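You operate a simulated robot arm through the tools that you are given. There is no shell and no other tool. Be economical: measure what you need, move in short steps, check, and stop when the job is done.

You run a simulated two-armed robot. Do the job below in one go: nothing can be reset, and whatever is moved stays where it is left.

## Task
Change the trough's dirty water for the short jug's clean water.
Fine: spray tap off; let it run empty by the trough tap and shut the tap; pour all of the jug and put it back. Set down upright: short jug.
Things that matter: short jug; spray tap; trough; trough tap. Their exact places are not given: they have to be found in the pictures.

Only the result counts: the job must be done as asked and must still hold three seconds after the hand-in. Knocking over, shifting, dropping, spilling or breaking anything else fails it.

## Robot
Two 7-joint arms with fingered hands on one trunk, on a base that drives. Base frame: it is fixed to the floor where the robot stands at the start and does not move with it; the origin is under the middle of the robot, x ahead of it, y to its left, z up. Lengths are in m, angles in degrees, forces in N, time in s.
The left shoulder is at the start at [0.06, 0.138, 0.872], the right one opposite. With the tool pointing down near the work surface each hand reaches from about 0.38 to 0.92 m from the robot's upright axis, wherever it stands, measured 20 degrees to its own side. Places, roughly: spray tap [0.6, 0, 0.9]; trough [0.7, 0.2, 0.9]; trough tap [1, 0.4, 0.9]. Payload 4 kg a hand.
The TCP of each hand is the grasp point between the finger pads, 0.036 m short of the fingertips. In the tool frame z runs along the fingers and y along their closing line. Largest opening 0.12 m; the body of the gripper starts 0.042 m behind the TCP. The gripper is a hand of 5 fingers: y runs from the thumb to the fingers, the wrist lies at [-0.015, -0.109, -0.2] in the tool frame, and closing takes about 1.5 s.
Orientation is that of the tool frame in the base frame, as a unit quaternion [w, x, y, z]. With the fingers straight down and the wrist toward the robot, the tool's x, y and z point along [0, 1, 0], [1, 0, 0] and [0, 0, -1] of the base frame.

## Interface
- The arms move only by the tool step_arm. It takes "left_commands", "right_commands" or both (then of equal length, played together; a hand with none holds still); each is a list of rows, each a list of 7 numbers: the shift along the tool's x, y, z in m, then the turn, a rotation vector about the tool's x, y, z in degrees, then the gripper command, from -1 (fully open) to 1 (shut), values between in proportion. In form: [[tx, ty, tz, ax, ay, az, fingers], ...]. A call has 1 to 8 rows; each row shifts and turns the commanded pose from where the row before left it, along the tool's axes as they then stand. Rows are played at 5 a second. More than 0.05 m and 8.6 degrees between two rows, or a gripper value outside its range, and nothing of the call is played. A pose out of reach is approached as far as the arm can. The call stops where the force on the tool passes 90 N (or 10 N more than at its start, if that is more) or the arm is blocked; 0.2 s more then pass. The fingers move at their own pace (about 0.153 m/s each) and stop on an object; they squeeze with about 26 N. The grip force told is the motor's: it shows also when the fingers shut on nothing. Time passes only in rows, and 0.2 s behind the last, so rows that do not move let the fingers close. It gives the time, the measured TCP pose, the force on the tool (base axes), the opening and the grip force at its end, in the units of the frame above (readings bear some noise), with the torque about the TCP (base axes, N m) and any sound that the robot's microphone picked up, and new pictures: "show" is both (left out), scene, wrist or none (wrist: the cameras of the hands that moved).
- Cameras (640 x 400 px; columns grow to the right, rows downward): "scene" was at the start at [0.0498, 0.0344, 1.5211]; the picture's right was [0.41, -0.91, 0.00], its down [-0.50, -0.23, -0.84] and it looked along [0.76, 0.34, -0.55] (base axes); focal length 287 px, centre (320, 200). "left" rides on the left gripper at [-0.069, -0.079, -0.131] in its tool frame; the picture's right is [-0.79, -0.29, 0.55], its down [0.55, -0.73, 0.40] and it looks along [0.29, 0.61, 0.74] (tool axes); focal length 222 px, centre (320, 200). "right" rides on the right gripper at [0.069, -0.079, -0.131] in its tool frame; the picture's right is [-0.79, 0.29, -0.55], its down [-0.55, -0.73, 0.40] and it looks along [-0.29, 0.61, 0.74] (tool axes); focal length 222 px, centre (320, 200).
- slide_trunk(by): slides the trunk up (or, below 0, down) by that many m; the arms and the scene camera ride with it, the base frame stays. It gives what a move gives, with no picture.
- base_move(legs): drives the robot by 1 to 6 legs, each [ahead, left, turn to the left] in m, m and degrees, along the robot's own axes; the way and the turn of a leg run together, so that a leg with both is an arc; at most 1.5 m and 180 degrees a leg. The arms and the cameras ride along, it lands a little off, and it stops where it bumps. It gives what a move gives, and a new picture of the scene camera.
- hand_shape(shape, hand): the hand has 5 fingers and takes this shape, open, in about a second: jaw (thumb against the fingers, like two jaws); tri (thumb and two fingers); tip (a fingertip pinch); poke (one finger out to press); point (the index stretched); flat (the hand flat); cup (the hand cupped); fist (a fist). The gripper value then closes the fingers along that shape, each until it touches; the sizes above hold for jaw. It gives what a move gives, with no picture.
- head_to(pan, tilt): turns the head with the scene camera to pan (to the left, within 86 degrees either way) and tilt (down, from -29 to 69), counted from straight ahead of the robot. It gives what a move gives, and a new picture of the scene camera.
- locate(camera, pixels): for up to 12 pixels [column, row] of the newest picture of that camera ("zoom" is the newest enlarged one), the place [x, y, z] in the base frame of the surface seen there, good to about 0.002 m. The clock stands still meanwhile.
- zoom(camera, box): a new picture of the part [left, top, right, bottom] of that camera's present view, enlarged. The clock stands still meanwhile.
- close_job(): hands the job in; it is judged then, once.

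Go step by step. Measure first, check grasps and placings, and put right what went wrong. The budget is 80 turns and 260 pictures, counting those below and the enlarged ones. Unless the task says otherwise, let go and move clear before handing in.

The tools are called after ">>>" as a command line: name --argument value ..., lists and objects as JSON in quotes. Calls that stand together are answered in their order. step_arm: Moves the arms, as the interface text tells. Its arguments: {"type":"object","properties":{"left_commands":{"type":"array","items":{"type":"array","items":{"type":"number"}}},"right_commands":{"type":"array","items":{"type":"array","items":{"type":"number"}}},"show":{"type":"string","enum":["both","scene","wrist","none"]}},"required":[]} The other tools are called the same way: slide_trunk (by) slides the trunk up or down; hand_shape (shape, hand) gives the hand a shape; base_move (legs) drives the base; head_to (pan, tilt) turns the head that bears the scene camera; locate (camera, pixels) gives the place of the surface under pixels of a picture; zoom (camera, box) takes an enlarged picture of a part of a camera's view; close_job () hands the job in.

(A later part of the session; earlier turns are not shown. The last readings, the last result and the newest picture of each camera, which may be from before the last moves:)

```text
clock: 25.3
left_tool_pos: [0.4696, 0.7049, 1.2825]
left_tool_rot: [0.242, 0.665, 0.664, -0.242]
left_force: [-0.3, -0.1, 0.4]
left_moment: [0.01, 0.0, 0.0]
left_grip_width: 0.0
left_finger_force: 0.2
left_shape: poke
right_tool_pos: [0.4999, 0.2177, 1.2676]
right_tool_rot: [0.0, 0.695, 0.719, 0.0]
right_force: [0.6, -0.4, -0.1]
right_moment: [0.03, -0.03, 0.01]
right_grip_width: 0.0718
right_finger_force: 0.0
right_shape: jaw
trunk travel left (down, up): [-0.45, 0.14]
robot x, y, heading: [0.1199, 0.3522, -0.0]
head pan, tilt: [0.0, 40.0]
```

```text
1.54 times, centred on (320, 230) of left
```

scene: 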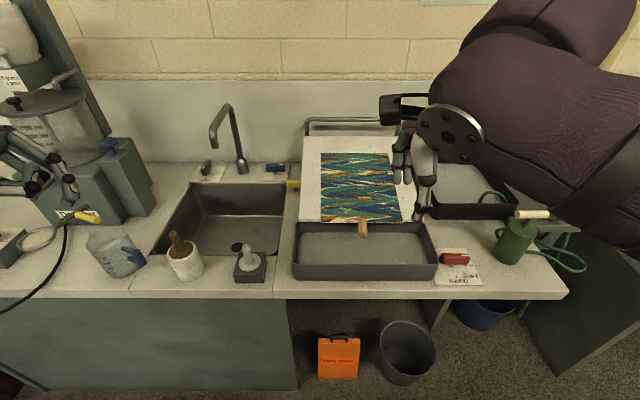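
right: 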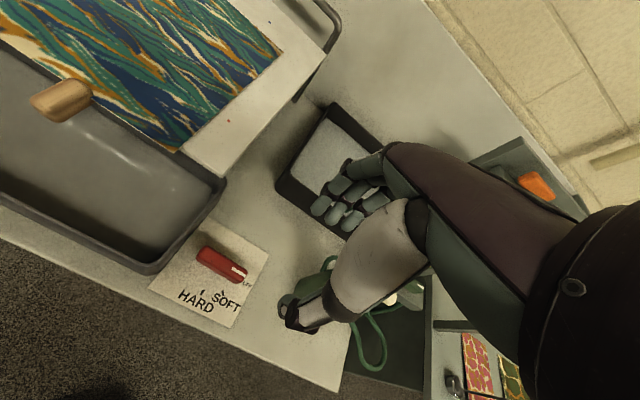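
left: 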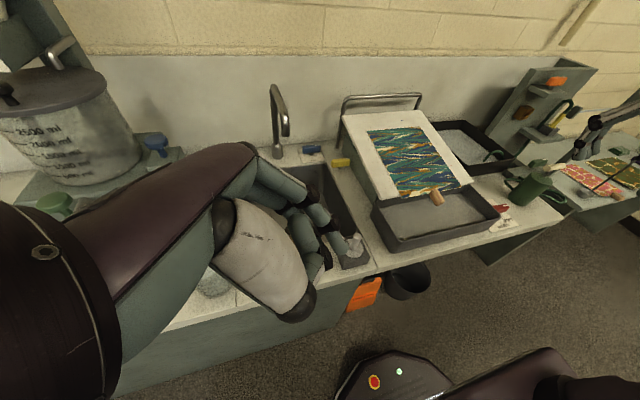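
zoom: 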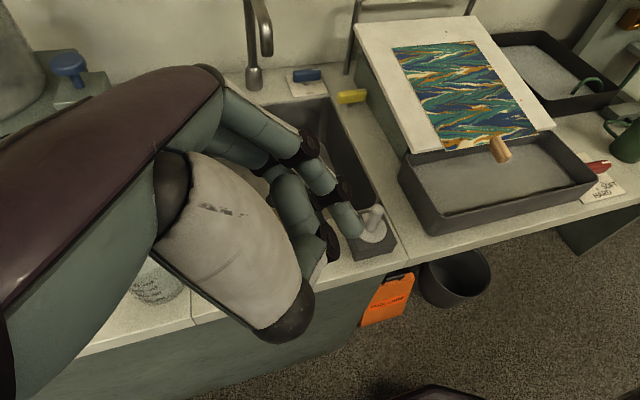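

>>> locate --camera "left" --pixels '[[331, 245], [334, 248], [322, 228], [311, 205], [340, 162], [333, 163], [348, 162], [282, 100], [285, 130]]'

>>> zoom --camera "left" --box '[290, 130, 370, 190]'

```text
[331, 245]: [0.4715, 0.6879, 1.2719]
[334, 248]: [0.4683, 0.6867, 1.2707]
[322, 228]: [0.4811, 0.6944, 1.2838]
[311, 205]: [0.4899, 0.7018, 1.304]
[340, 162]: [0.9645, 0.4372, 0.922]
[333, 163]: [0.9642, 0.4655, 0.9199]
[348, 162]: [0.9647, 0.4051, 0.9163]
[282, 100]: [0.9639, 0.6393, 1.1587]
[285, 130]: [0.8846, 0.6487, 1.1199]
```

```text
6.67 times, centred on (330, 160) of left
```

zoom: 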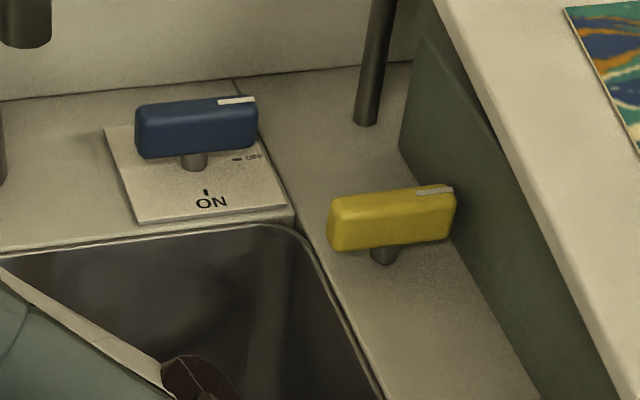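

The tap's bar is y≈0.397–0.467, centre ≈[0.970,0.432], clear of the board edge. Finger tip is ~2 cm beyond TCP. I move the left hand toward it with 25° tilt.

>>> step_arm --left_commands '[[0, 0.02, 0, 0, 7.5, 0, -1], [0, 0.02, 0, 0, 7.5, 0, -1], [-0.0184, 0.035, 0.0196, 0, 0, 0, -1], [-0.0184, 0.035, 0.0196, 0, 0, 0, -1], [-0.0184, 0.035, 0.0196, 0, 0, 0, -1], [-0.0184, 0.035, 0.0196, 0, 0, 0, -1], [-0.0184, 0.035, 0.0196, 0, 0, 0, -1], [-0.0184, 0.035, 0.0196, 0, 0, 0, -1]]'

```text
clock: 27.1
left_tool_pos: [0.7215, 0.5535, 1.2225]
left_tool_rot: [0.154, 0.69, 0.691, -0.153]
left_force: [0.5, 0.3, 0.0]
left_moment: [0.0, 0.03, 0.0]
left_grip_width: 0.0
left_finger_force: 0.0
left_shape: poke
right_tool_pos: [0.502, 0.218, 1.2679]
right_tool_rot: [0.0, 0.695, 0.719, 0.0]
right_force: [0.6, 0.3, 0.1]
right_moment: [0.06, -0.01, 0.03]
right_grip_width: 0.0719
right_finger_force: 0.1
right_shape: jaw
trunk travel left (down, up): [-0.45, 0.14]
robot x, y, heading: [0.1169, 0.3461, 0.2]
head pan, tilt: [0.0, 40.0]
```

scene: 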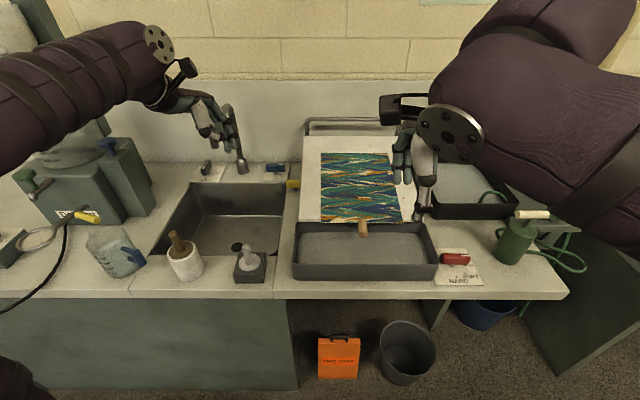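
left: 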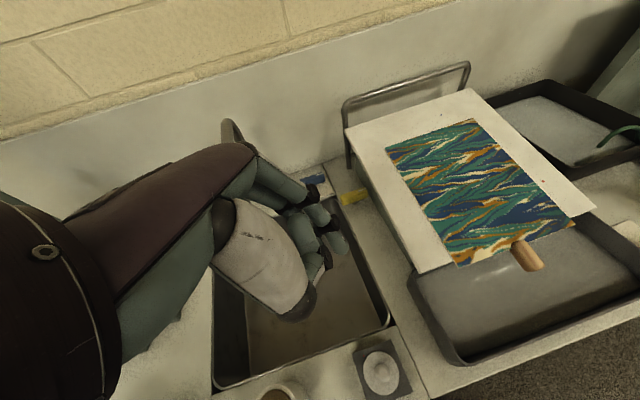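

>>> locate --camera "scene" --pixels '[[155, 40], [130, 40], [90, 90], [30, 130], [45, 20], [70, 150], [110, 155], [230, 110], [212, 140]]'

>>> step_arm --left_commands '[[0.0015, 0.0255, 0.0297, 0, 0, 0, -1], [0.0015, 0.0255, 0.0297, 0, 0, 0, -1], [0.0015, 0.0255, 0.0297, 0, 0, 0, -1], [0.0015, 0.0255, 0.0297, 0, 0, 0, -1]]'

```text
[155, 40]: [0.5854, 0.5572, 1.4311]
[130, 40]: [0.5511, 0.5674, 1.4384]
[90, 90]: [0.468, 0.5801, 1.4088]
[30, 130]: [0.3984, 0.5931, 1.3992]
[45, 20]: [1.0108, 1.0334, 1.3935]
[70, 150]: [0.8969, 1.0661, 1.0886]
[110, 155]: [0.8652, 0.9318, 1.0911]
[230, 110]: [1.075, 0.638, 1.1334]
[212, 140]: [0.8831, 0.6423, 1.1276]
```

```text
clock: 28.1
left_tool_pos: [0.8251, 0.5107, 1.1139]
left_tool_rot: [0.153, 0.69, 0.691, -0.153]
left_force: [-0.4, -0.3, -0.3]
left_moment: [-0.04, 0.0, -0.03]
left_grip_width: 0.0001
left_finger_force: 0.0
left_shape: poke
right_tool_pos: [0.5024, 0.2186, 1.268]
right_tool_rot: [0.0, 0.695, 0.719, 0.0]
right_force: [0.5, -0.7, 0.3]
right_moment: [0.01, 0.02, -0.02]
right_grip_width: 0.0716
right_finger_force: 0.0
right_shape: jaw
trunk travel left (down, up): [-0.45, 0.14]
robot x, y, heading: [0.1197, 0.3493, 0.0]
head pan, tilt: [0.0, 40.0]
```

scene: 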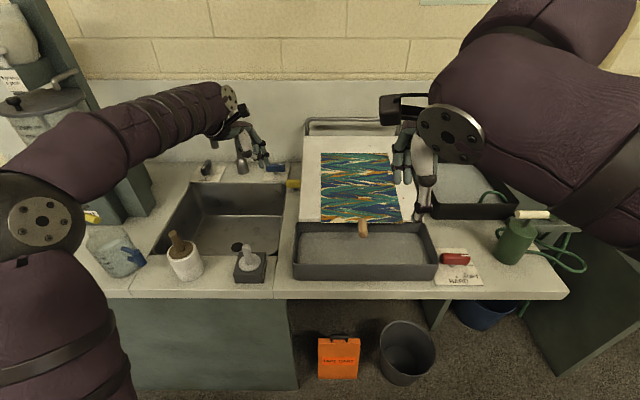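
left: 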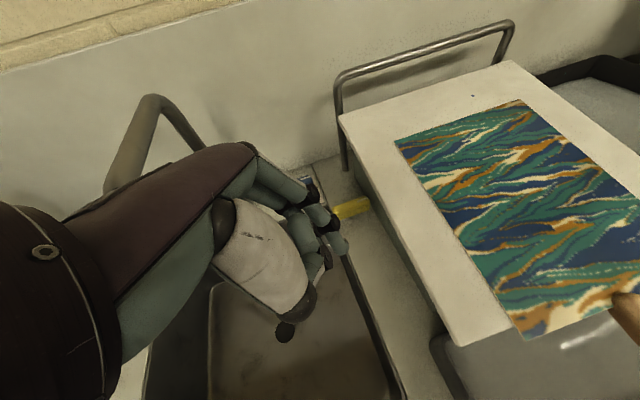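

Spout of the faucet is near the wrist line, so I lessen the tilt to 12° and continue.

>>> step_arm --left_commands '[[0, 0, 0, 0, 6.5, 0, -1], [0, 0, 0, 0, 6.5, 0, -1], [-0.0056, 0.0225, 0.0227, 0, 0, 0, -1], [-0.0056, 0.0225, 0.0227, 0, 0, 0, -1], [-0.0056, 0.0225, 0.0227, 0, 0, 0, -1], [-0.0056, 0.0225, 0.0227, 0, 0, 0, -1], [0, 0, 0, 0, 0, 0, -1]]'

>>> zoom --camera "left" --box '[260, 140, 420, 280]'

>>> zoom --camera "scene" --box '[180, 80, 340, 220]'

```text
clock: 29.7
left_tool_pos: [0.913, 0.4668, 1.0272]
left_tool_rot: [0.074, 0.703, 0.703, -0.074]
left_force: [0.4, -0.9, 0.1]
left_moment: [0.01, 0.01, 0.02]
left_grip_width: 0.0
left_finger_force: 0.1
left_shape: poke
right_tool_pos: [0.4995, 0.2178, 1.2672]
right_tool_rot: [0.0, 0.694, 0.72, 0.0]
right_force: [-0.3, -0.7, 0.4]
right_moment: [-0.01, 0.0, 0.03]
right_grip_width: 0.0718
right_finger_force: 0.1
right_shape: jaw
trunk travel left (down, up): [-0.45, 0.14]
robot x, y, heading: [0.1174, 0.3506, -0.1]
head pan, tilt: [0.0, 40.0]
```

scene: 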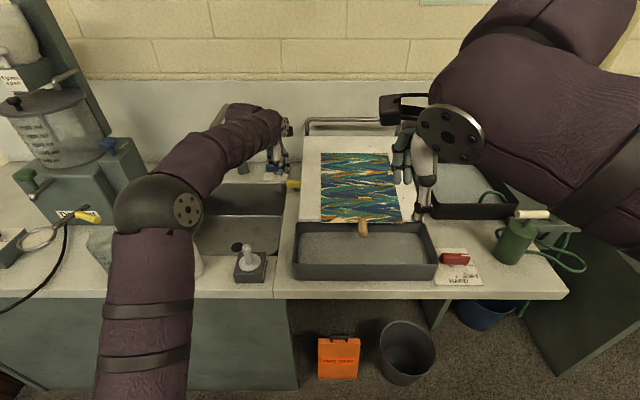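
left: 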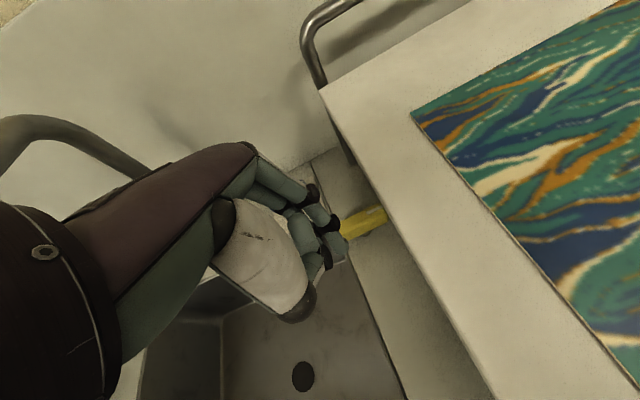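

```text
2.86 times, centred on (340, 210) of left
```

zoom: 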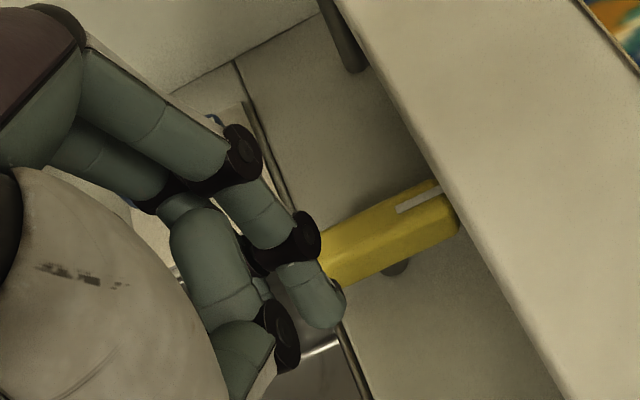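

```text
2.86 times, centred on (260, 150) of scene
```

zoom: 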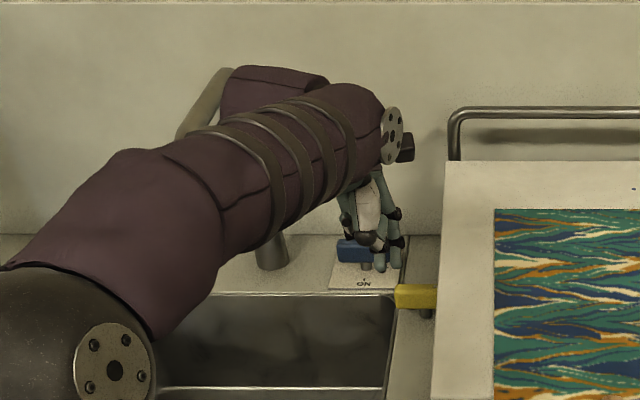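

>>> locate --camera "left" --pixels '[[341, 249], [337, 240], [335, 228], [330, 215], [350, 225], [362, 214], [370, 219], [345, 232]]'

```text
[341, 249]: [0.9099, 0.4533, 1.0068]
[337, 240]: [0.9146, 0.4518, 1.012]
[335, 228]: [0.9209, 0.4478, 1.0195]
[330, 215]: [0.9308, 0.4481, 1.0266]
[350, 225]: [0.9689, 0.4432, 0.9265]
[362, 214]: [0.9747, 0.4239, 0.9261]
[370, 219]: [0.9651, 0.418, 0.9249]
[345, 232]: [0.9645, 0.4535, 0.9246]
```

>>> step_arm --left_commands '[[0, 0, 0, -7, 0, 0, -1], [0, 0, 0, -7, 0, 0, -1], [0, 0, 0, -6, 0, 0, -1], [0, 0, 0, 0, 0, 0, -1]]'

>>> zoom --camera "left" --box '[260, 140, 420, 280]'

>>> locate --camera "left" --pixels '[[341, 249], [337, 240], [335, 228], [330, 215]]'

```text
clock: 30.7
left_tool_pos: [0.9142, 0.4703, 1.0287]
left_tool_rot: [0.196, 0.679, 0.706, 0.049]
left_force: [-0.1, -0.2, 0.0]
left_moment: [-0.04, 0.02, 0.03]
left_grip_width: 0.0
left_finger_force: 0.2
left_shape: poke
right_tool_pos: [0.5009, 0.2189, 1.2677]
right_tool_rot: [-0.001, 0.695, 0.719, 0.0]
right_force: [-0.2, 0.3, 0.4]
right_moment: [0.02, 0.01, -0.01]
right_grip_width: 0.0718
right_finger_force: 0.1
right_shape: jaw
trunk travel left (down, up): [-0.45, 0.14]
robot x, y, heading: [0.1188, 0.3474, 0.2]
head pan, tilt: [0.0, 40.0]
```

scene: 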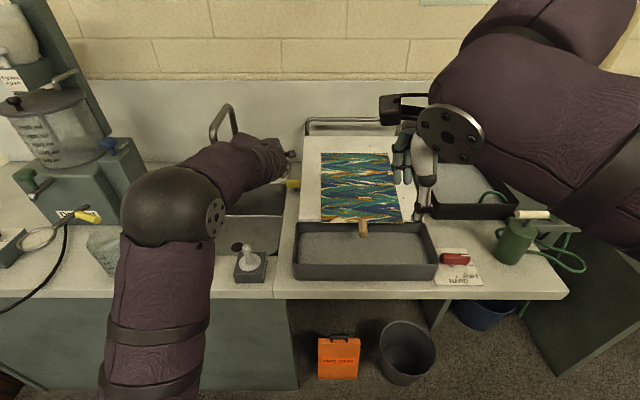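
left: 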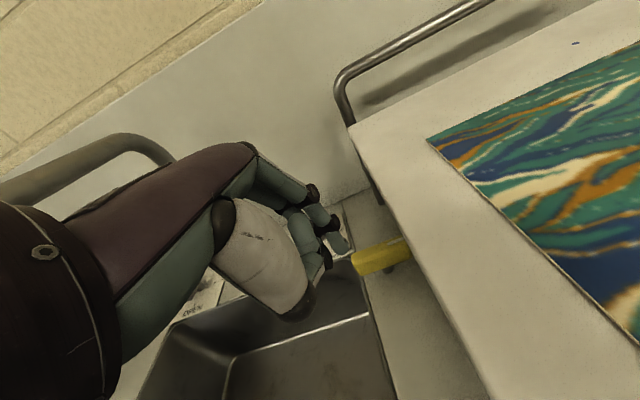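

```text
2.86 times, centred on (340, 210) of left
```

zoom: 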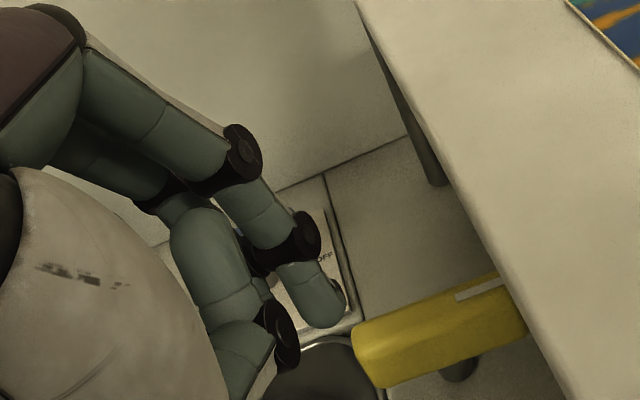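

```text
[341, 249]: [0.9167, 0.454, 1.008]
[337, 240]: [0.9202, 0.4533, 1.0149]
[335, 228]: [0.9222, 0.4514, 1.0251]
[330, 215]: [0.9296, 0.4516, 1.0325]
```

>>> step_arm --left_commands '[[0.0054, -0.0088, 0.0237, 0, 0, 0, -1], [0.0054, -0.0088, 0.0237, 0, 0, 0, -1], [0.0054, -0.0088, 0.0237, 0, 0, 0, -1], [0.0054, -0.0088, 0.0237, 0, 0, 0, -1], [0, 0, 0, 0, 0, 0, -1]]'

>>> zoom --camera "left" --box '[280, 160, 440, 300]'

>>> locate --camera "left" --pixels '[[341, 249], [335, 228]]'

```text
clock: 31.9
left_tool_pos: [0.913, 0.4699, 0.9248]
left_tool_rot: [0.195, 0.68, 0.705, 0.049]
left_force: [0.0, 0.0, -0.3]
left_moment: [-0.04, -0.04, -0.02]
left_grip_width: 0.0
left_finger_force: 0.0
left_shape: poke
right_tool_pos: [0.5009, 0.2181, 1.2686]
right_tool_rot: [0.001, 0.694, 0.72, 0.0]
right_force: [-0.5, 0.1, 0.5]
right_moment: [0.01, 0.02, 0.0]
right_grip_width: 0.0718
right_finger_force: 0.1
right_shape: jaw
trunk travel left (down, up): [-0.45, 0.14]
robot x, y, heading: [0.1184, 0.3464, 0.1]
head pan, tilt: [0.0, 40.0]
```

scene: 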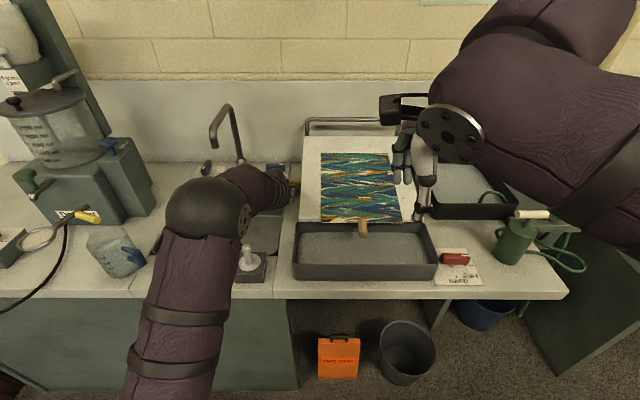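
left: 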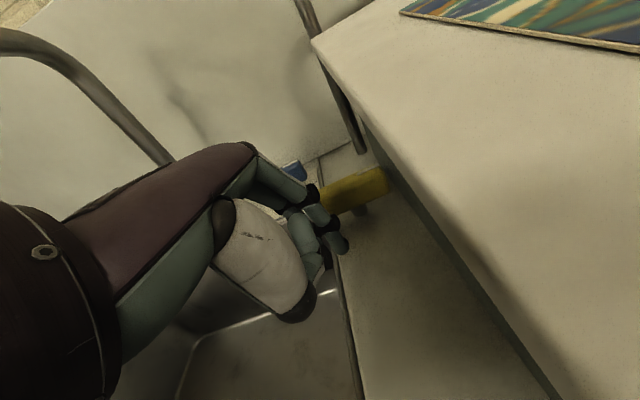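

```text
2.86 times, centred on (360, 230) of left
```

zoom: 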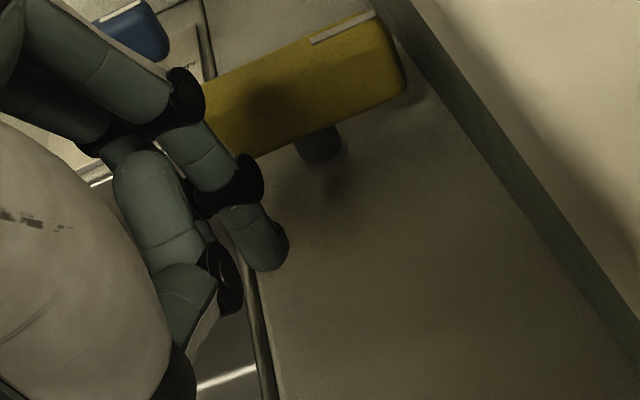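

```text
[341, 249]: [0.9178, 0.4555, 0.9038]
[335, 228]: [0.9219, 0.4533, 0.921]
```

>>> locate --camera "scene" --pixels '[[200, 200], [180, 270], [240, 215], [246, 255], [170, 330]]'

>>> step_arm --left_commands '[[0, 0.0094, 0.0033, 0, 0, 0, -1], [0, 0.0094, 0.0033, 0, 0, 0, -1], [0, 0.0094, 0.0033, 0, 0, 0, -1]]' --show "wrist"

```text
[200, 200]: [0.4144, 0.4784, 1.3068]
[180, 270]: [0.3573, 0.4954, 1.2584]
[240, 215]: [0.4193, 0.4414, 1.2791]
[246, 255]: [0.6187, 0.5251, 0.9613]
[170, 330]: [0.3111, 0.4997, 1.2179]
```

```text
clock: 32.7
left_tool_pos: [0.9421, 0.4717, 0.9257]
left_tool_rot: [0.195, 0.679, 0.706, 0.048]
left_force: [-1.6, 1.0, -1.0]
left_moment: [-0.01, 0.02, -0.01]
left_grip_width: 0.0
left_finger_force: 0.1
left_shape: poke
right_tool_pos: [0.5001, 0.219, 1.2676]
right_tool_rot: [0.0, 0.695, 0.719, 0.0]
right_force: [-0.4, -0.5, -0.8]
right_moment: [-0.02, 0.01, 0.01]
right_grip_width: 0.0719
right_finger_force: 0.1
right_shape: jaw
trunk travel left (down, up): [-0.45, 0.14]
robot x, y, heading: [0.1169, 0.3495, -0.0]
head pan, tilt: [0.0, 40.0]
```

left: 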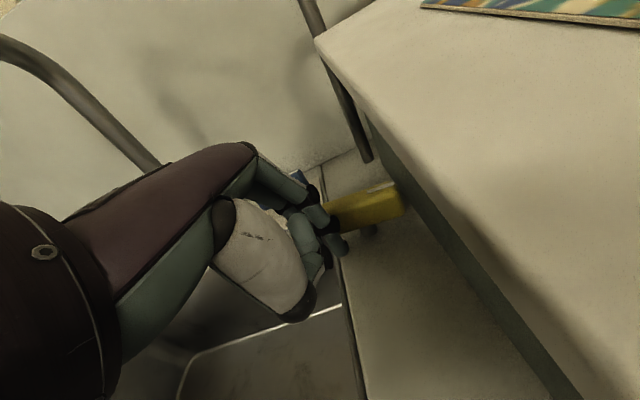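

Contact is beginning at x 0.942. I push on along +x.

>>> step_arm --left_commands '[[0, 0.0094, 0.0033, 0, 0, 0, -1], [0, 0.0094, 0.0033, 0, 0, 0, -1], [0, 0.0094, 0.0033, 0, 0, 0, -1], [0, 0, 0, 0, 0, 0, -1]]'

>>> zoom --camera "left" --box '[280, 140, 440, 280]'

```text
clock: 33.7
left_tool_pos: [0.973, 0.471, 0.9261]
left_tool_rot: [0.195, 0.68, 0.705, 0.049]
left_force: [-1.1, 1.0, 0.1]
left_moment: [0.01, 0.02, 0.02]
left_grip_width: 0.0002
left_finger_force: 0.0
left_shape: poke
right_tool_pos: [0.5006, 0.2182, 1.2678]
right_tool_rot: [0.0, 0.694, 0.72, 0.001]
right_force: [0.1, -0.9, 0.1]
right_moment: [0.02, -0.04, 0.02]
right_grip_width: 0.0718
right_finger_force: 0.1
right_shape: jaw
trunk travel left (down, up): [-0.45, 0.14]
robot x, y, heading: [0.1208, 0.3446, -0.2]
head pan, tilt: [0.0, 40.0]
```

scene: 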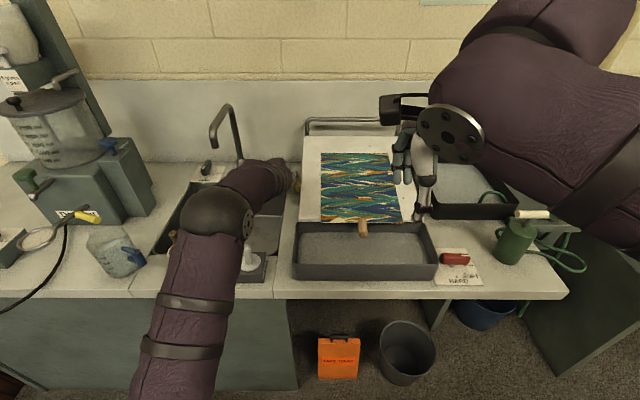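
left: 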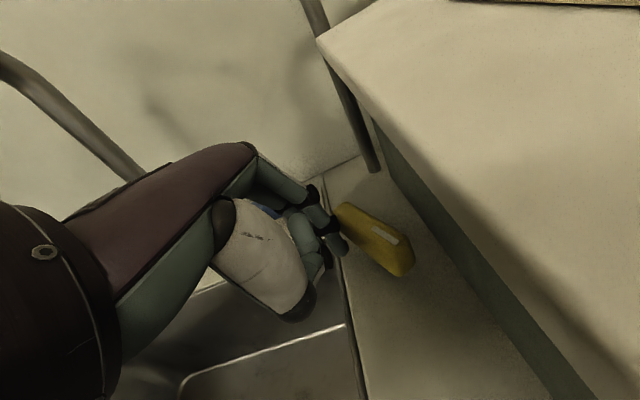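

```text
2.86 times, centred on (360, 210) of left
```

zoom: 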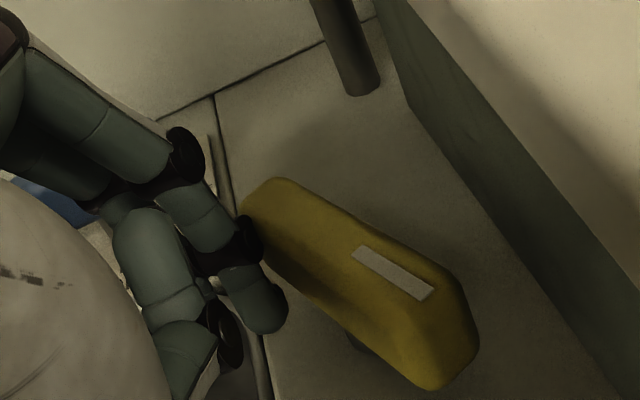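

It turned about 60°. I finish with a small forward and rightward push.

>>> step_arm --left_commands '[[0, 0.0094, 0.0033, 0, 0, 0, -1], [-0.006, 0.0047, 0.003, 0, 0, 0, -1], [-0.008, 0.003, 0.003, 0, 0, 0, -1], [-0.005, 0, 0.001, 0, 0, 0, -1], [0, 0, 0, 0, 0, 0, -1]]'

>>> zoom --camera "left" --box '[280, 140, 440, 280]'

>>> zoom --camera "scene" --box '[220, 150, 460, 300]'

```text
clock: 34.9
left_tool_pos: [0.9902, 0.4585, 0.9263]
left_tool_rot: [0.194, 0.677, 0.708, 0.051]
left_force: [-4.3, 29.0, 3.0]
left_moment: [0.53, 0.06, 0.25]
left_grip_width: 0.0
left_finger_force: 0.0
left_shape: poke
right_tool_pos: [0.4998, 0.2216, 1.2686]
right_tool_rot: [0.001, 0.694, 0.72, -0.001]
right_force: [0.6, 0.3, 0.1]
right_moment: [-0.01, -0.04, -0.02]
right_grip_width: 0.0719
right_finger_force: 0.0
right_shape: jaw
trunk travel left (down, up): [-0.45, 0.14]
robot x, y, heading: [0.1164, 0.349, 0.0]
head pan, tilt: [0.0, 40.0]
```

scene: 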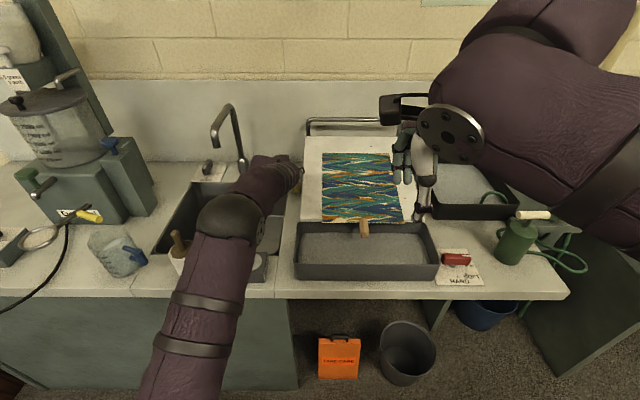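
left: 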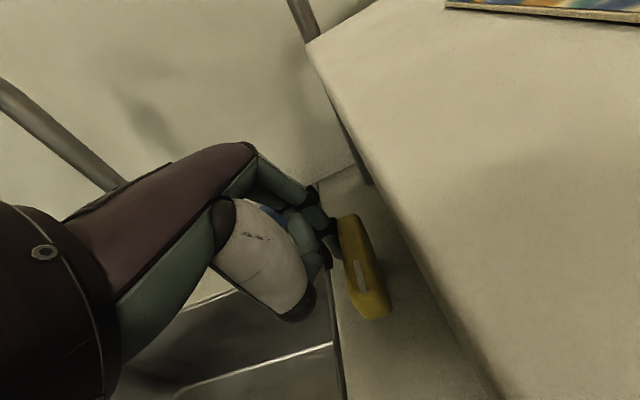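

```text
2.86 times, centred on (360, 210) of left
```

zoom: 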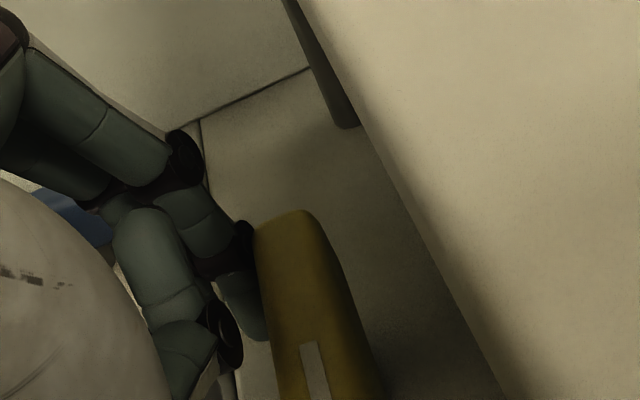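

```text
2.67 times, centred on (340, 225) of scene
```

zoom: 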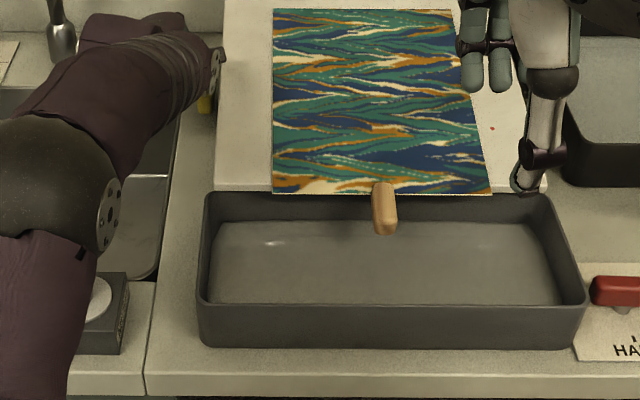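

The handle now points to the front against its stop (29 N). I back off, rise, and watch the water.

>>> step_arm --left_commands '[[0.02, 0, -0.004, 0, 0, 0, -1], [0.01, 0.0085, -0.03, 0, 0, 0, -1], [-0.005, 0.012, -0.032, 0, 0, 0, -1], [-0.005, -0.005, -0.032, 0, 0, 0, -1], [0, -0.04, -0.01, 0, 0, 0, -1], [0, -0.04, -0.01, 0, 0, 0, -1], [0, -0.04, -0.01, 0, 0, 0, -1]]'

>>> zoom --camera "scene" --box '[220, 150, 460, 300]'

>>> locate --camera "scene" --pixels '[[340, 250], [400, 250], [320, 262]]'

```text
clock: 36.5
left_tool_pos: [0.8467, 0.4898, 1.0057]
left_tool_rot: [0.195, 0.679, 0.706, 0.05]
left_force: [-0.4, 0.5, 0.5]
left_moment: [0.01, -0.04, 0.0]
left_grip_width: 0.0
left_finger_force: 0.0
left_shape: poke
right_tool_pos: [0.4993, 0.2183, 1.2674]
right_tool_rot: [-0.001, 0.695, 0.719, 0.0]
right_force: [0.3, -0.4, 0.2]
right_moment: [0.01, -0.01, -0.03]
right_grip_width: 0.0719
right_finger_force: 0.1
right_shape: jaw
trunk travel left (down, up): [-0.45, 0.14]
robot x, y, heading: [0.1191, 0.3483, 0.1]
head pan, tilt: [0.0, 40.0]
```

scene: 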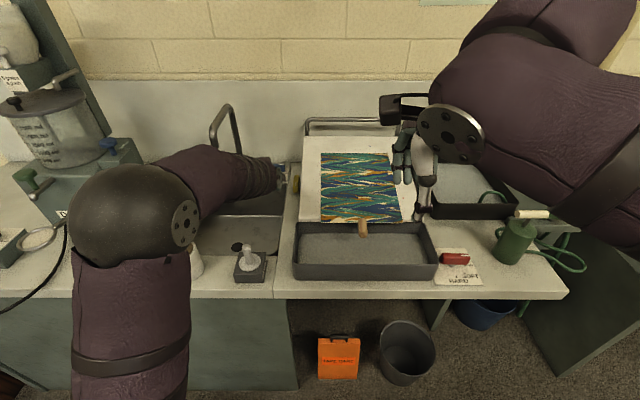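
left: 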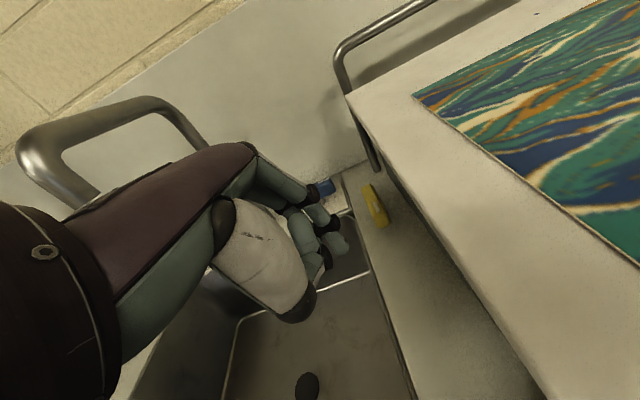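

```text
2.67 times, centred on (340, 225) of scene
```

zoom: 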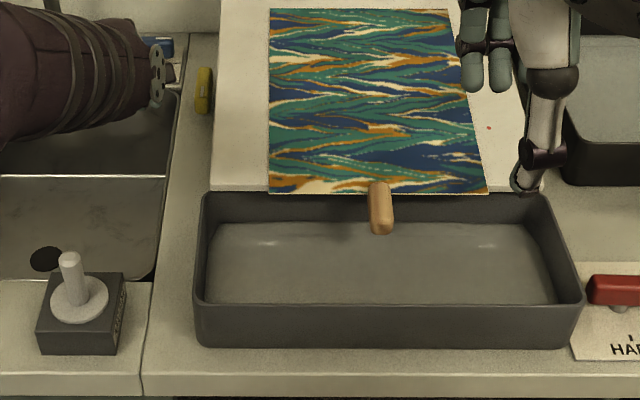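

```text
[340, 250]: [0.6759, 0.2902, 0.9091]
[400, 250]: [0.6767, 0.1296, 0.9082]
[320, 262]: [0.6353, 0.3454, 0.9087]
```

>>> step_arm --left_commands '[[0, -0.02, -0.02, 0, 0, 0, -1], [0, 0, 0, 0, 0, 0, -1], [0, 0, 0, 0, 0, 0, -1], [0, 0, 0, 0, 0, 0, -1], [0, 0, 0, 0, 0, 0, -1], [0, 0, 0, 0, 0, 0, -1], [0, 0, 0, 0, 0, 0, -1], [0, 0, 0, 0, 0, 0, -1]]' --show "none"

>>> step_arm --left_commands '[[0, 0, 0, 0, 0, 0, -1], [0, 0, 0, 0, 0, 0, -1], [0, 0, 0, 0, 0, 0, -1], [0, 0, 0, 0, 0, 0, -1], [0, 0, 0, 0, 0, 0, -1], [0, 0, 0, 0, 0, 0, -1], [0, 0, 0, 0, 0, 0, -1], [0, 0, 0, 0, 0, 0, -1]]' --show "scene"

>>> zoom --camera "scene" --box '[220, 150, 460, 300]'

>>> locate --camera "scene" --pixels '[[340, 250], [400, 250], [320, 262]]'

```text
clock: 38.3
left_tool_pos: [0.8223, 0.4907, 1.0177]
left_tool_rot: [0.195, 0.68, 0.705, 0.048]
left_force: [-0.7, 0.1, -0.1]
left_moment: [0.01, -0.02, 0.02]
left_grip_width: 0.0
left_finger_force: 0.1
left_shape: poke
right_tool_pos: [0.5017, 0.2191, 1.2684]
right_tool_rot: [0.0, 0.695, 0.719, 0.0]
right_force: [-0.3, 1.0, 0.3]
right_moment: [-0.01, -0.01, -0.01]
right_grip_width: 0.0717
right_finger_force: 0.1
right_shape: jaw
trunk travel left (down, up): [-0.45, 0.14]
robot x, y, heading: [0.1154, 0.3533, 0.1]
head pan, tilt: [0.0, 40.0]
```

```text
clock: 40.1
left_tool_pos: [0.8208, 0.4912, 1.0178]
left_tool_rot: [0.195, 0.679, 0.706, 0.049]
left_force: [0.8, 0.1, -0.1]
left_moment: [0.03, -0.01, -0.01]
left_grip_width: 0.0
left_finger_force: 0.0
left_shape: poke
right_tool_pos: [0.5008, 0.219, 1.2679]
right_tool_rot: [0.0, 0.694, 0.72, 0.0]
right_force: [-0.4, 0.2, 0.2]
right_moment: [0.0, 0.01, 0.0]
right_grip_width: 0.0718
right_finger_force: 0.1
right_shape: jaw
trunk travel left (down, up): [-0.45, 0.14]
robot x, y, heading: [0.1196, 0.348, 0.1]
head pan, tilt: [0.0, 40.0]
```

scene: 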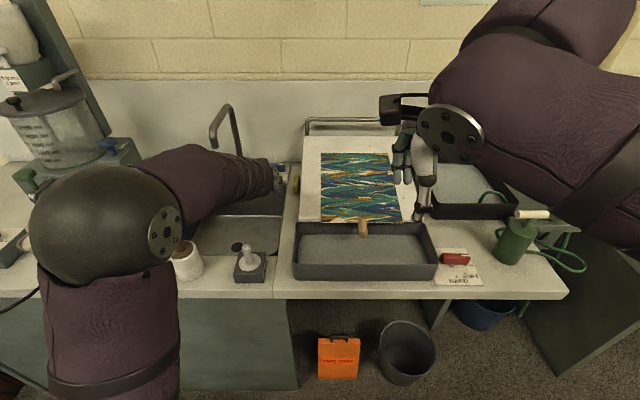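

```text
2.67 times, centred on (340, 225) of scene
```

zoom: 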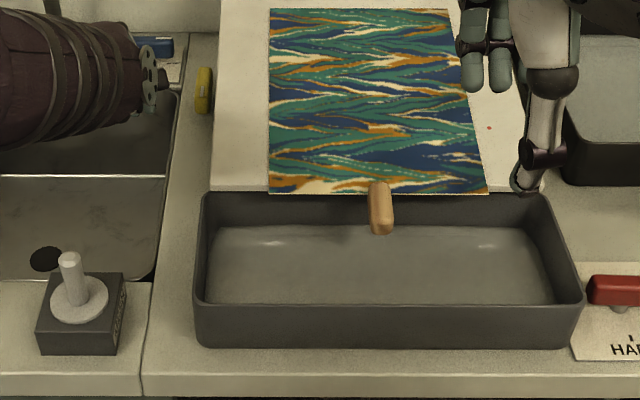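

```text
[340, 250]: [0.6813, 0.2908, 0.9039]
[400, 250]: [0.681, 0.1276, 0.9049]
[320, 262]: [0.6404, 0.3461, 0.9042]
```

The level is falling (0.909→0.904). While it drains I ready the left hand beside the tap for closing, with more tilt.

>>> step_arm --left_commands '[[0, 0, 0, 0, -6.5, 0, -1], [0, 0, 0, 0, -6.5, 0, -1], [0, 0, 0, 0, 0, 0, -1], [0, 0, 0, 0, 0, 0, -1], [0, 0, 0, 0, 0, 0, -1], [0, 0, 0, 0, 0, 0, -1], [0, 0, 0, 0, 0, 0, -1], [0, 0, 0, 0, 0, 0, -1]]' --show "wrist"

>>> zoom --camera "left" --box '[260, 140, 460, 320]'

>>> locate --camera "left" --pixels '[[341, 249], [335, 228]]'

>>> locate --camera "scene" --pixels '[[340, 250], [400, 250], [320, 262]]'

```text
clock: 41.9
left_tool_pos: [0.8233, 0.4905, 1.0162]
left_tool_rot: [0.273, 0.68, 0.68, -0.028]
left_force: [0.7, -0.1, 0.6]
left_moment: [0.04, 0.01, 0.01]
left_grip_width: 0.0
left_finger_force: 0.1
left_shape: poke
right_tool_pos: [0.5005, 0.2183, 1.2682]
right_tool_rot: [0.0, 0.695, 0.719, 0.0]
right_force: [0.2, -0.3, -0.1]
right_moment: [-0.02, 0.01, 0.0]
right_grip_width: 0.0718
right_finger_force: 0.0
right_shape: jaw
trunk travel left (down, up): [-0.45, 0.14]
robot x, y, heading: [0.1172, 0.3457, -0.0]
head pan, tilt: [0.0, 40.0]
```

left: 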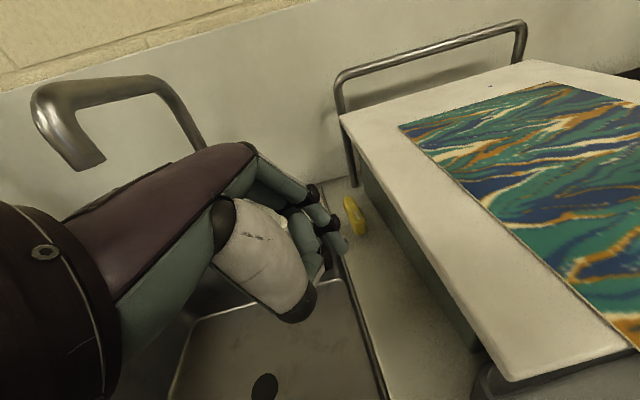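

```text
2.22 times, centred on (360, 230) of left
```

zoom: 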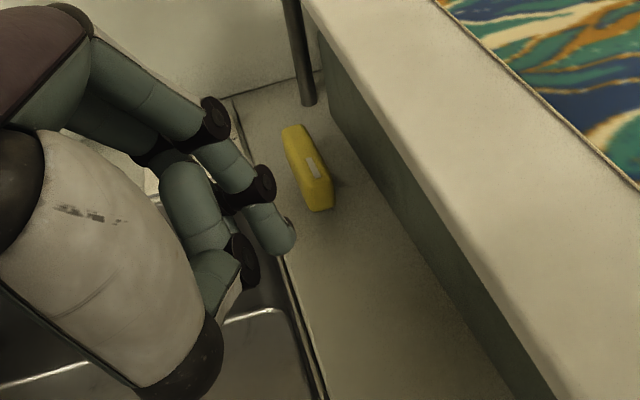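

```text
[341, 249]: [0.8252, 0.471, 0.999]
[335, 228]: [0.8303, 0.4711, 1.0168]
```

```text
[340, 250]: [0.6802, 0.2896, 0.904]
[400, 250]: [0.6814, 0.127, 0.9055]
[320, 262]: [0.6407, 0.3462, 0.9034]
```

>>> step_arm --left_commands '[[0, 0, 0, 0, 0, 0, -1], [0, 0, 0, 0, 0, 0, -1], [0, 0, 0, 0, 0, 0, -1], [0, 0, 0, 0, 0, 0, -1], [0, 0, 0, 0, 0, 0, -1], [0, 0, 0, 0, 0, 0, -1], [0, 0, 0, 0, 0, 0, -1], [0, 0, 0, 0, 0, 0, -1]]' --show "scene"

>>> locate --camera "scene" --pixels '[[340, 250], [400, 250], [320, 262], [420, 262], [310, 250], [365, 262]]'

>>> zoom --camera "scene" --box '[285, 210, 445, 285]'

```text
clock: 43.7
left_tool_pos: [0.8225, 0.4907, 1.0174]
left_tool_rot: [0.275, 0.68, 0.679, -0.029]
left_force: [-0.4, -0.2, 0.4]
left_moment: [0.01, 0.04, 0.01]
left_grip_width: 0.0
left_finger_force: 0.1
left_shape: poke
right_tool_pos: [0.4998, 0.2192, 1.2673]
right_tool_rot: [-0.001, 0.695, 0.719, -0.001]
right_force: [0.1, 0.2, -0.8]
right_moment: [-0.02, -0.02, 0.01]
right_grip_width: 0.0716
right_finger_force: 0.2
right_shape: jaw
trunk travel left (down, up): [-0.45, 0.14]
robot x, y, heading: [0.1166, 0.3461, 0.2]
head pan, tilt: [0.0, 40.0]
```

scene: 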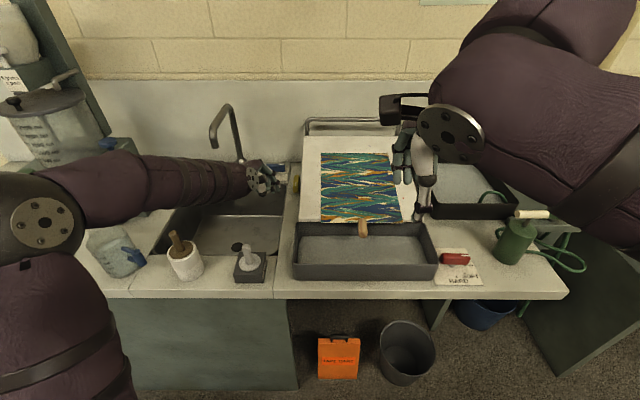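

```text
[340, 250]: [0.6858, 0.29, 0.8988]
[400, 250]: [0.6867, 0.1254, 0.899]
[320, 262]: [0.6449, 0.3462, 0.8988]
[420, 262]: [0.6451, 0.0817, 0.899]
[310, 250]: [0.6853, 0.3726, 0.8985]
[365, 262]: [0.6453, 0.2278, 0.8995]
```

```text
4.00 times, centred on (365, 248) of scene
```

zoom: 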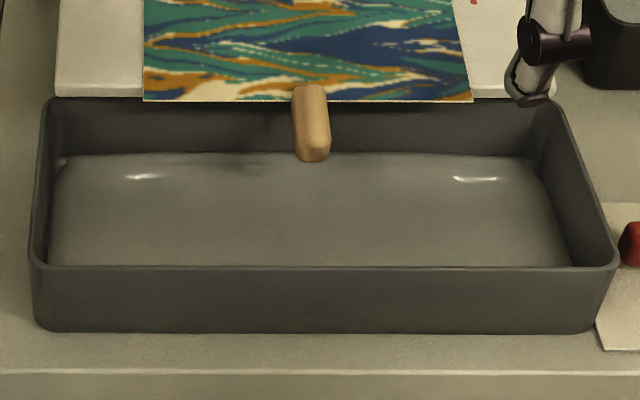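

It keeps falling (0.899). Meanwhile I look at the jug at (115,250).

>>> zoom --camera "scene" --box '[70, 210, 190, 300]'

>>> step_arm --left_commands '[[0, 0, 0, 0, 0, 0, -1], [0, 0, 0, 0, 0, 0, -1], [0, 0, 0, 0, 0, 0, -1], [0, 0, 0, 0, 0, 0, -1], [0, 0, 0, 0, 0, 0, -1], [0, 0, 0, 0, 0, 0, -1], [0, 0, 0, 0, 0, 0, -1], [0, 0, 0, 0, 0, 0, -1]]' --show "none"

>>> step_arm --left_commands '[[0, 0, 0, 0, 0, 0, -1], [0, 0, 0, 0, 0, 0, -1], [0, 0, 0, 0, 0, 0, -1], [0, 0, 0, 0, 0, 0, -1], [0, 0, 0, 0, 0, 0, -1], [0, 0, 0, 0, 0, 0, -1], [0, 0, 0, 0, 0, 0, -1], [0, 0, 0, 0, 0, 0, -1]]' --show "none"

>>> step_arm --left_commands '[[0, 0, 0, 0, 0, 0, -1], [0, 0, 0, 0, 0, 0, -1], [0, 0, 0, 0, 0, 0, -1], [0, 0, 0, 0, 0, 0, -1], [0, 0, 0, 0, 0, 0, -1], [0, 0, 0, 0, 0, 0, -1], [0, 0, 0, 0, 0, 0, -1], [0, 0, 0, 0, 0, 0, -1]]' --show "scene"

>>> locate --camera "scene" --pixels '[[340, 250], [400, 250], [320, 262], [420, 262], [310, 250], [365, 262]]'

>>> zoom --camera "scene" --box '[285, 210, 445, 285]'

```text
4.44 times, centred on (130, 255) of scene
```

zoom: 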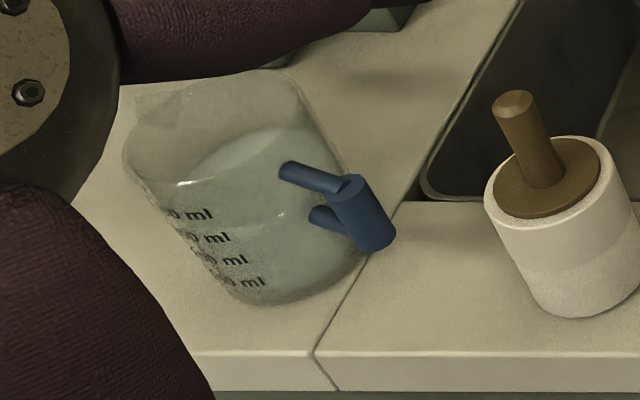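

```text
clock: 45.5
left_tool_pos: [0.8222, 0.4909, 1.0168]
left_tool_rot: [0.274, 0.68, 0.679, -0.028]
left_force: [-0.3, -0.1, 0.4]
left_moment: [0.02, 0.02, -0.03]
left_grip_width: 0.0
left_finger_force: 0.0
left_shape: poke
right_tool_pos: [0.5011, 0.2197, 1.2687]
right_tool_rot: [0.0, 0.695, 0.719, -0.001]
right_force: [0.7, 0.6, 0.2]
right_moment: [-0.01, -0.01, -0.02]
right_grip_width: 0.0721
right_finger_force: 0.1
right_shape: jaw
trunk travel left (down, up): [-0.45, 0.14]
robot x, y, heading: [0.1175, 0.3479, 0.1]
head pan, tilt: [0.0, 40.0]
```

```text
clock: 47.3
left_tool_pos: [0.822, 0.4914, 1.0166]
left_tool_rot: [0.273, 0.68, 0.68, -0.028]
left_force: [0.5, -0.3, -0.2]
left_moment: [0.01, 0.03, 0.02]
left_grip_width: 0.0001
left_finger_force: 0.2
left_shape: poke
right_tool_pos: [0.5006, 0.2181, 1.2683]
right_tool_rot: [0.0, 0.694, 0.72, 0.001]
right_force: [0.0, 0.1, 1.1]
right_moment: [-0.01, 0.0, 0.0]
right_grip_width: 0.072
right_finger_force: 0.0
right_shape: jaw
trunk travel left (down, up): [-0.45, 0.14]
robot x, y, heading: [0.12, 0.3489, 0.1]
head pan, tilt: [0.0, 40.0]
```

```text
clock: 49.1
left_tool_pos: [0.8229, 0.4904, 1.017]
left_tool_rot: [0.274, 0.68, 0.679, -0.029]
left_force: [-0.2, 0.6, -0.7]
left_moment: [-0.01, -0.02, 0.0]
left_grip_width: 0.0001
left_finger_force: 0.0
left_shape: poke
right_tool_pos: [0.5006, 0.2186, 1.2682]
right_tool_rot: [0.0, 0.695, 0.719, 0.0]
right_force: [-0.5, 0.2, 0.0]
right_moment: [0.01, 0.0, 0.0]
right_grip_width: 0.0717
right_finger_force: 0.0
right_shape: jaw
trunk travel left (down, up): [-0.45, 0.14]
robot x, y, heading: [0.1185, 0.349, 0.0]
head pan, tilt: [0.0, 40.0]
```

scene: 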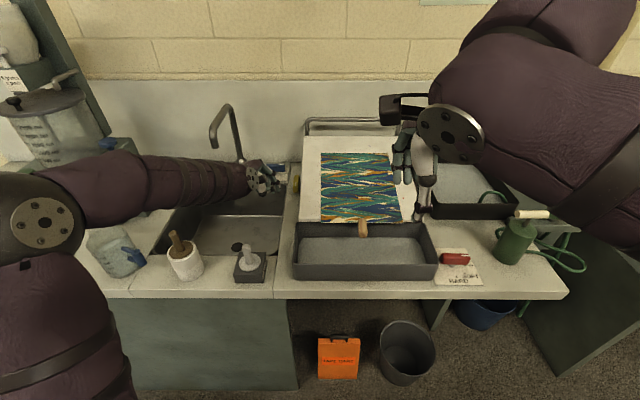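

```text
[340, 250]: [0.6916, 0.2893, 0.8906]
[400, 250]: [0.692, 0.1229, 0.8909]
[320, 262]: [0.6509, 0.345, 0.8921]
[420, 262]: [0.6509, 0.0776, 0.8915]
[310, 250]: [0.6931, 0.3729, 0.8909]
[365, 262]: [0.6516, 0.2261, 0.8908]
```

```text
4.00 times, centred on (365, 248) of scene
```

zoom: 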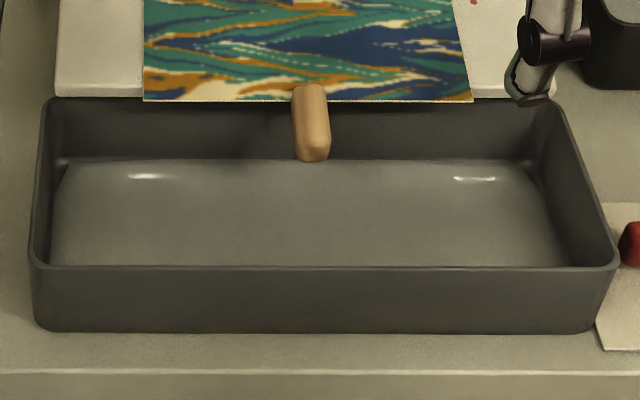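

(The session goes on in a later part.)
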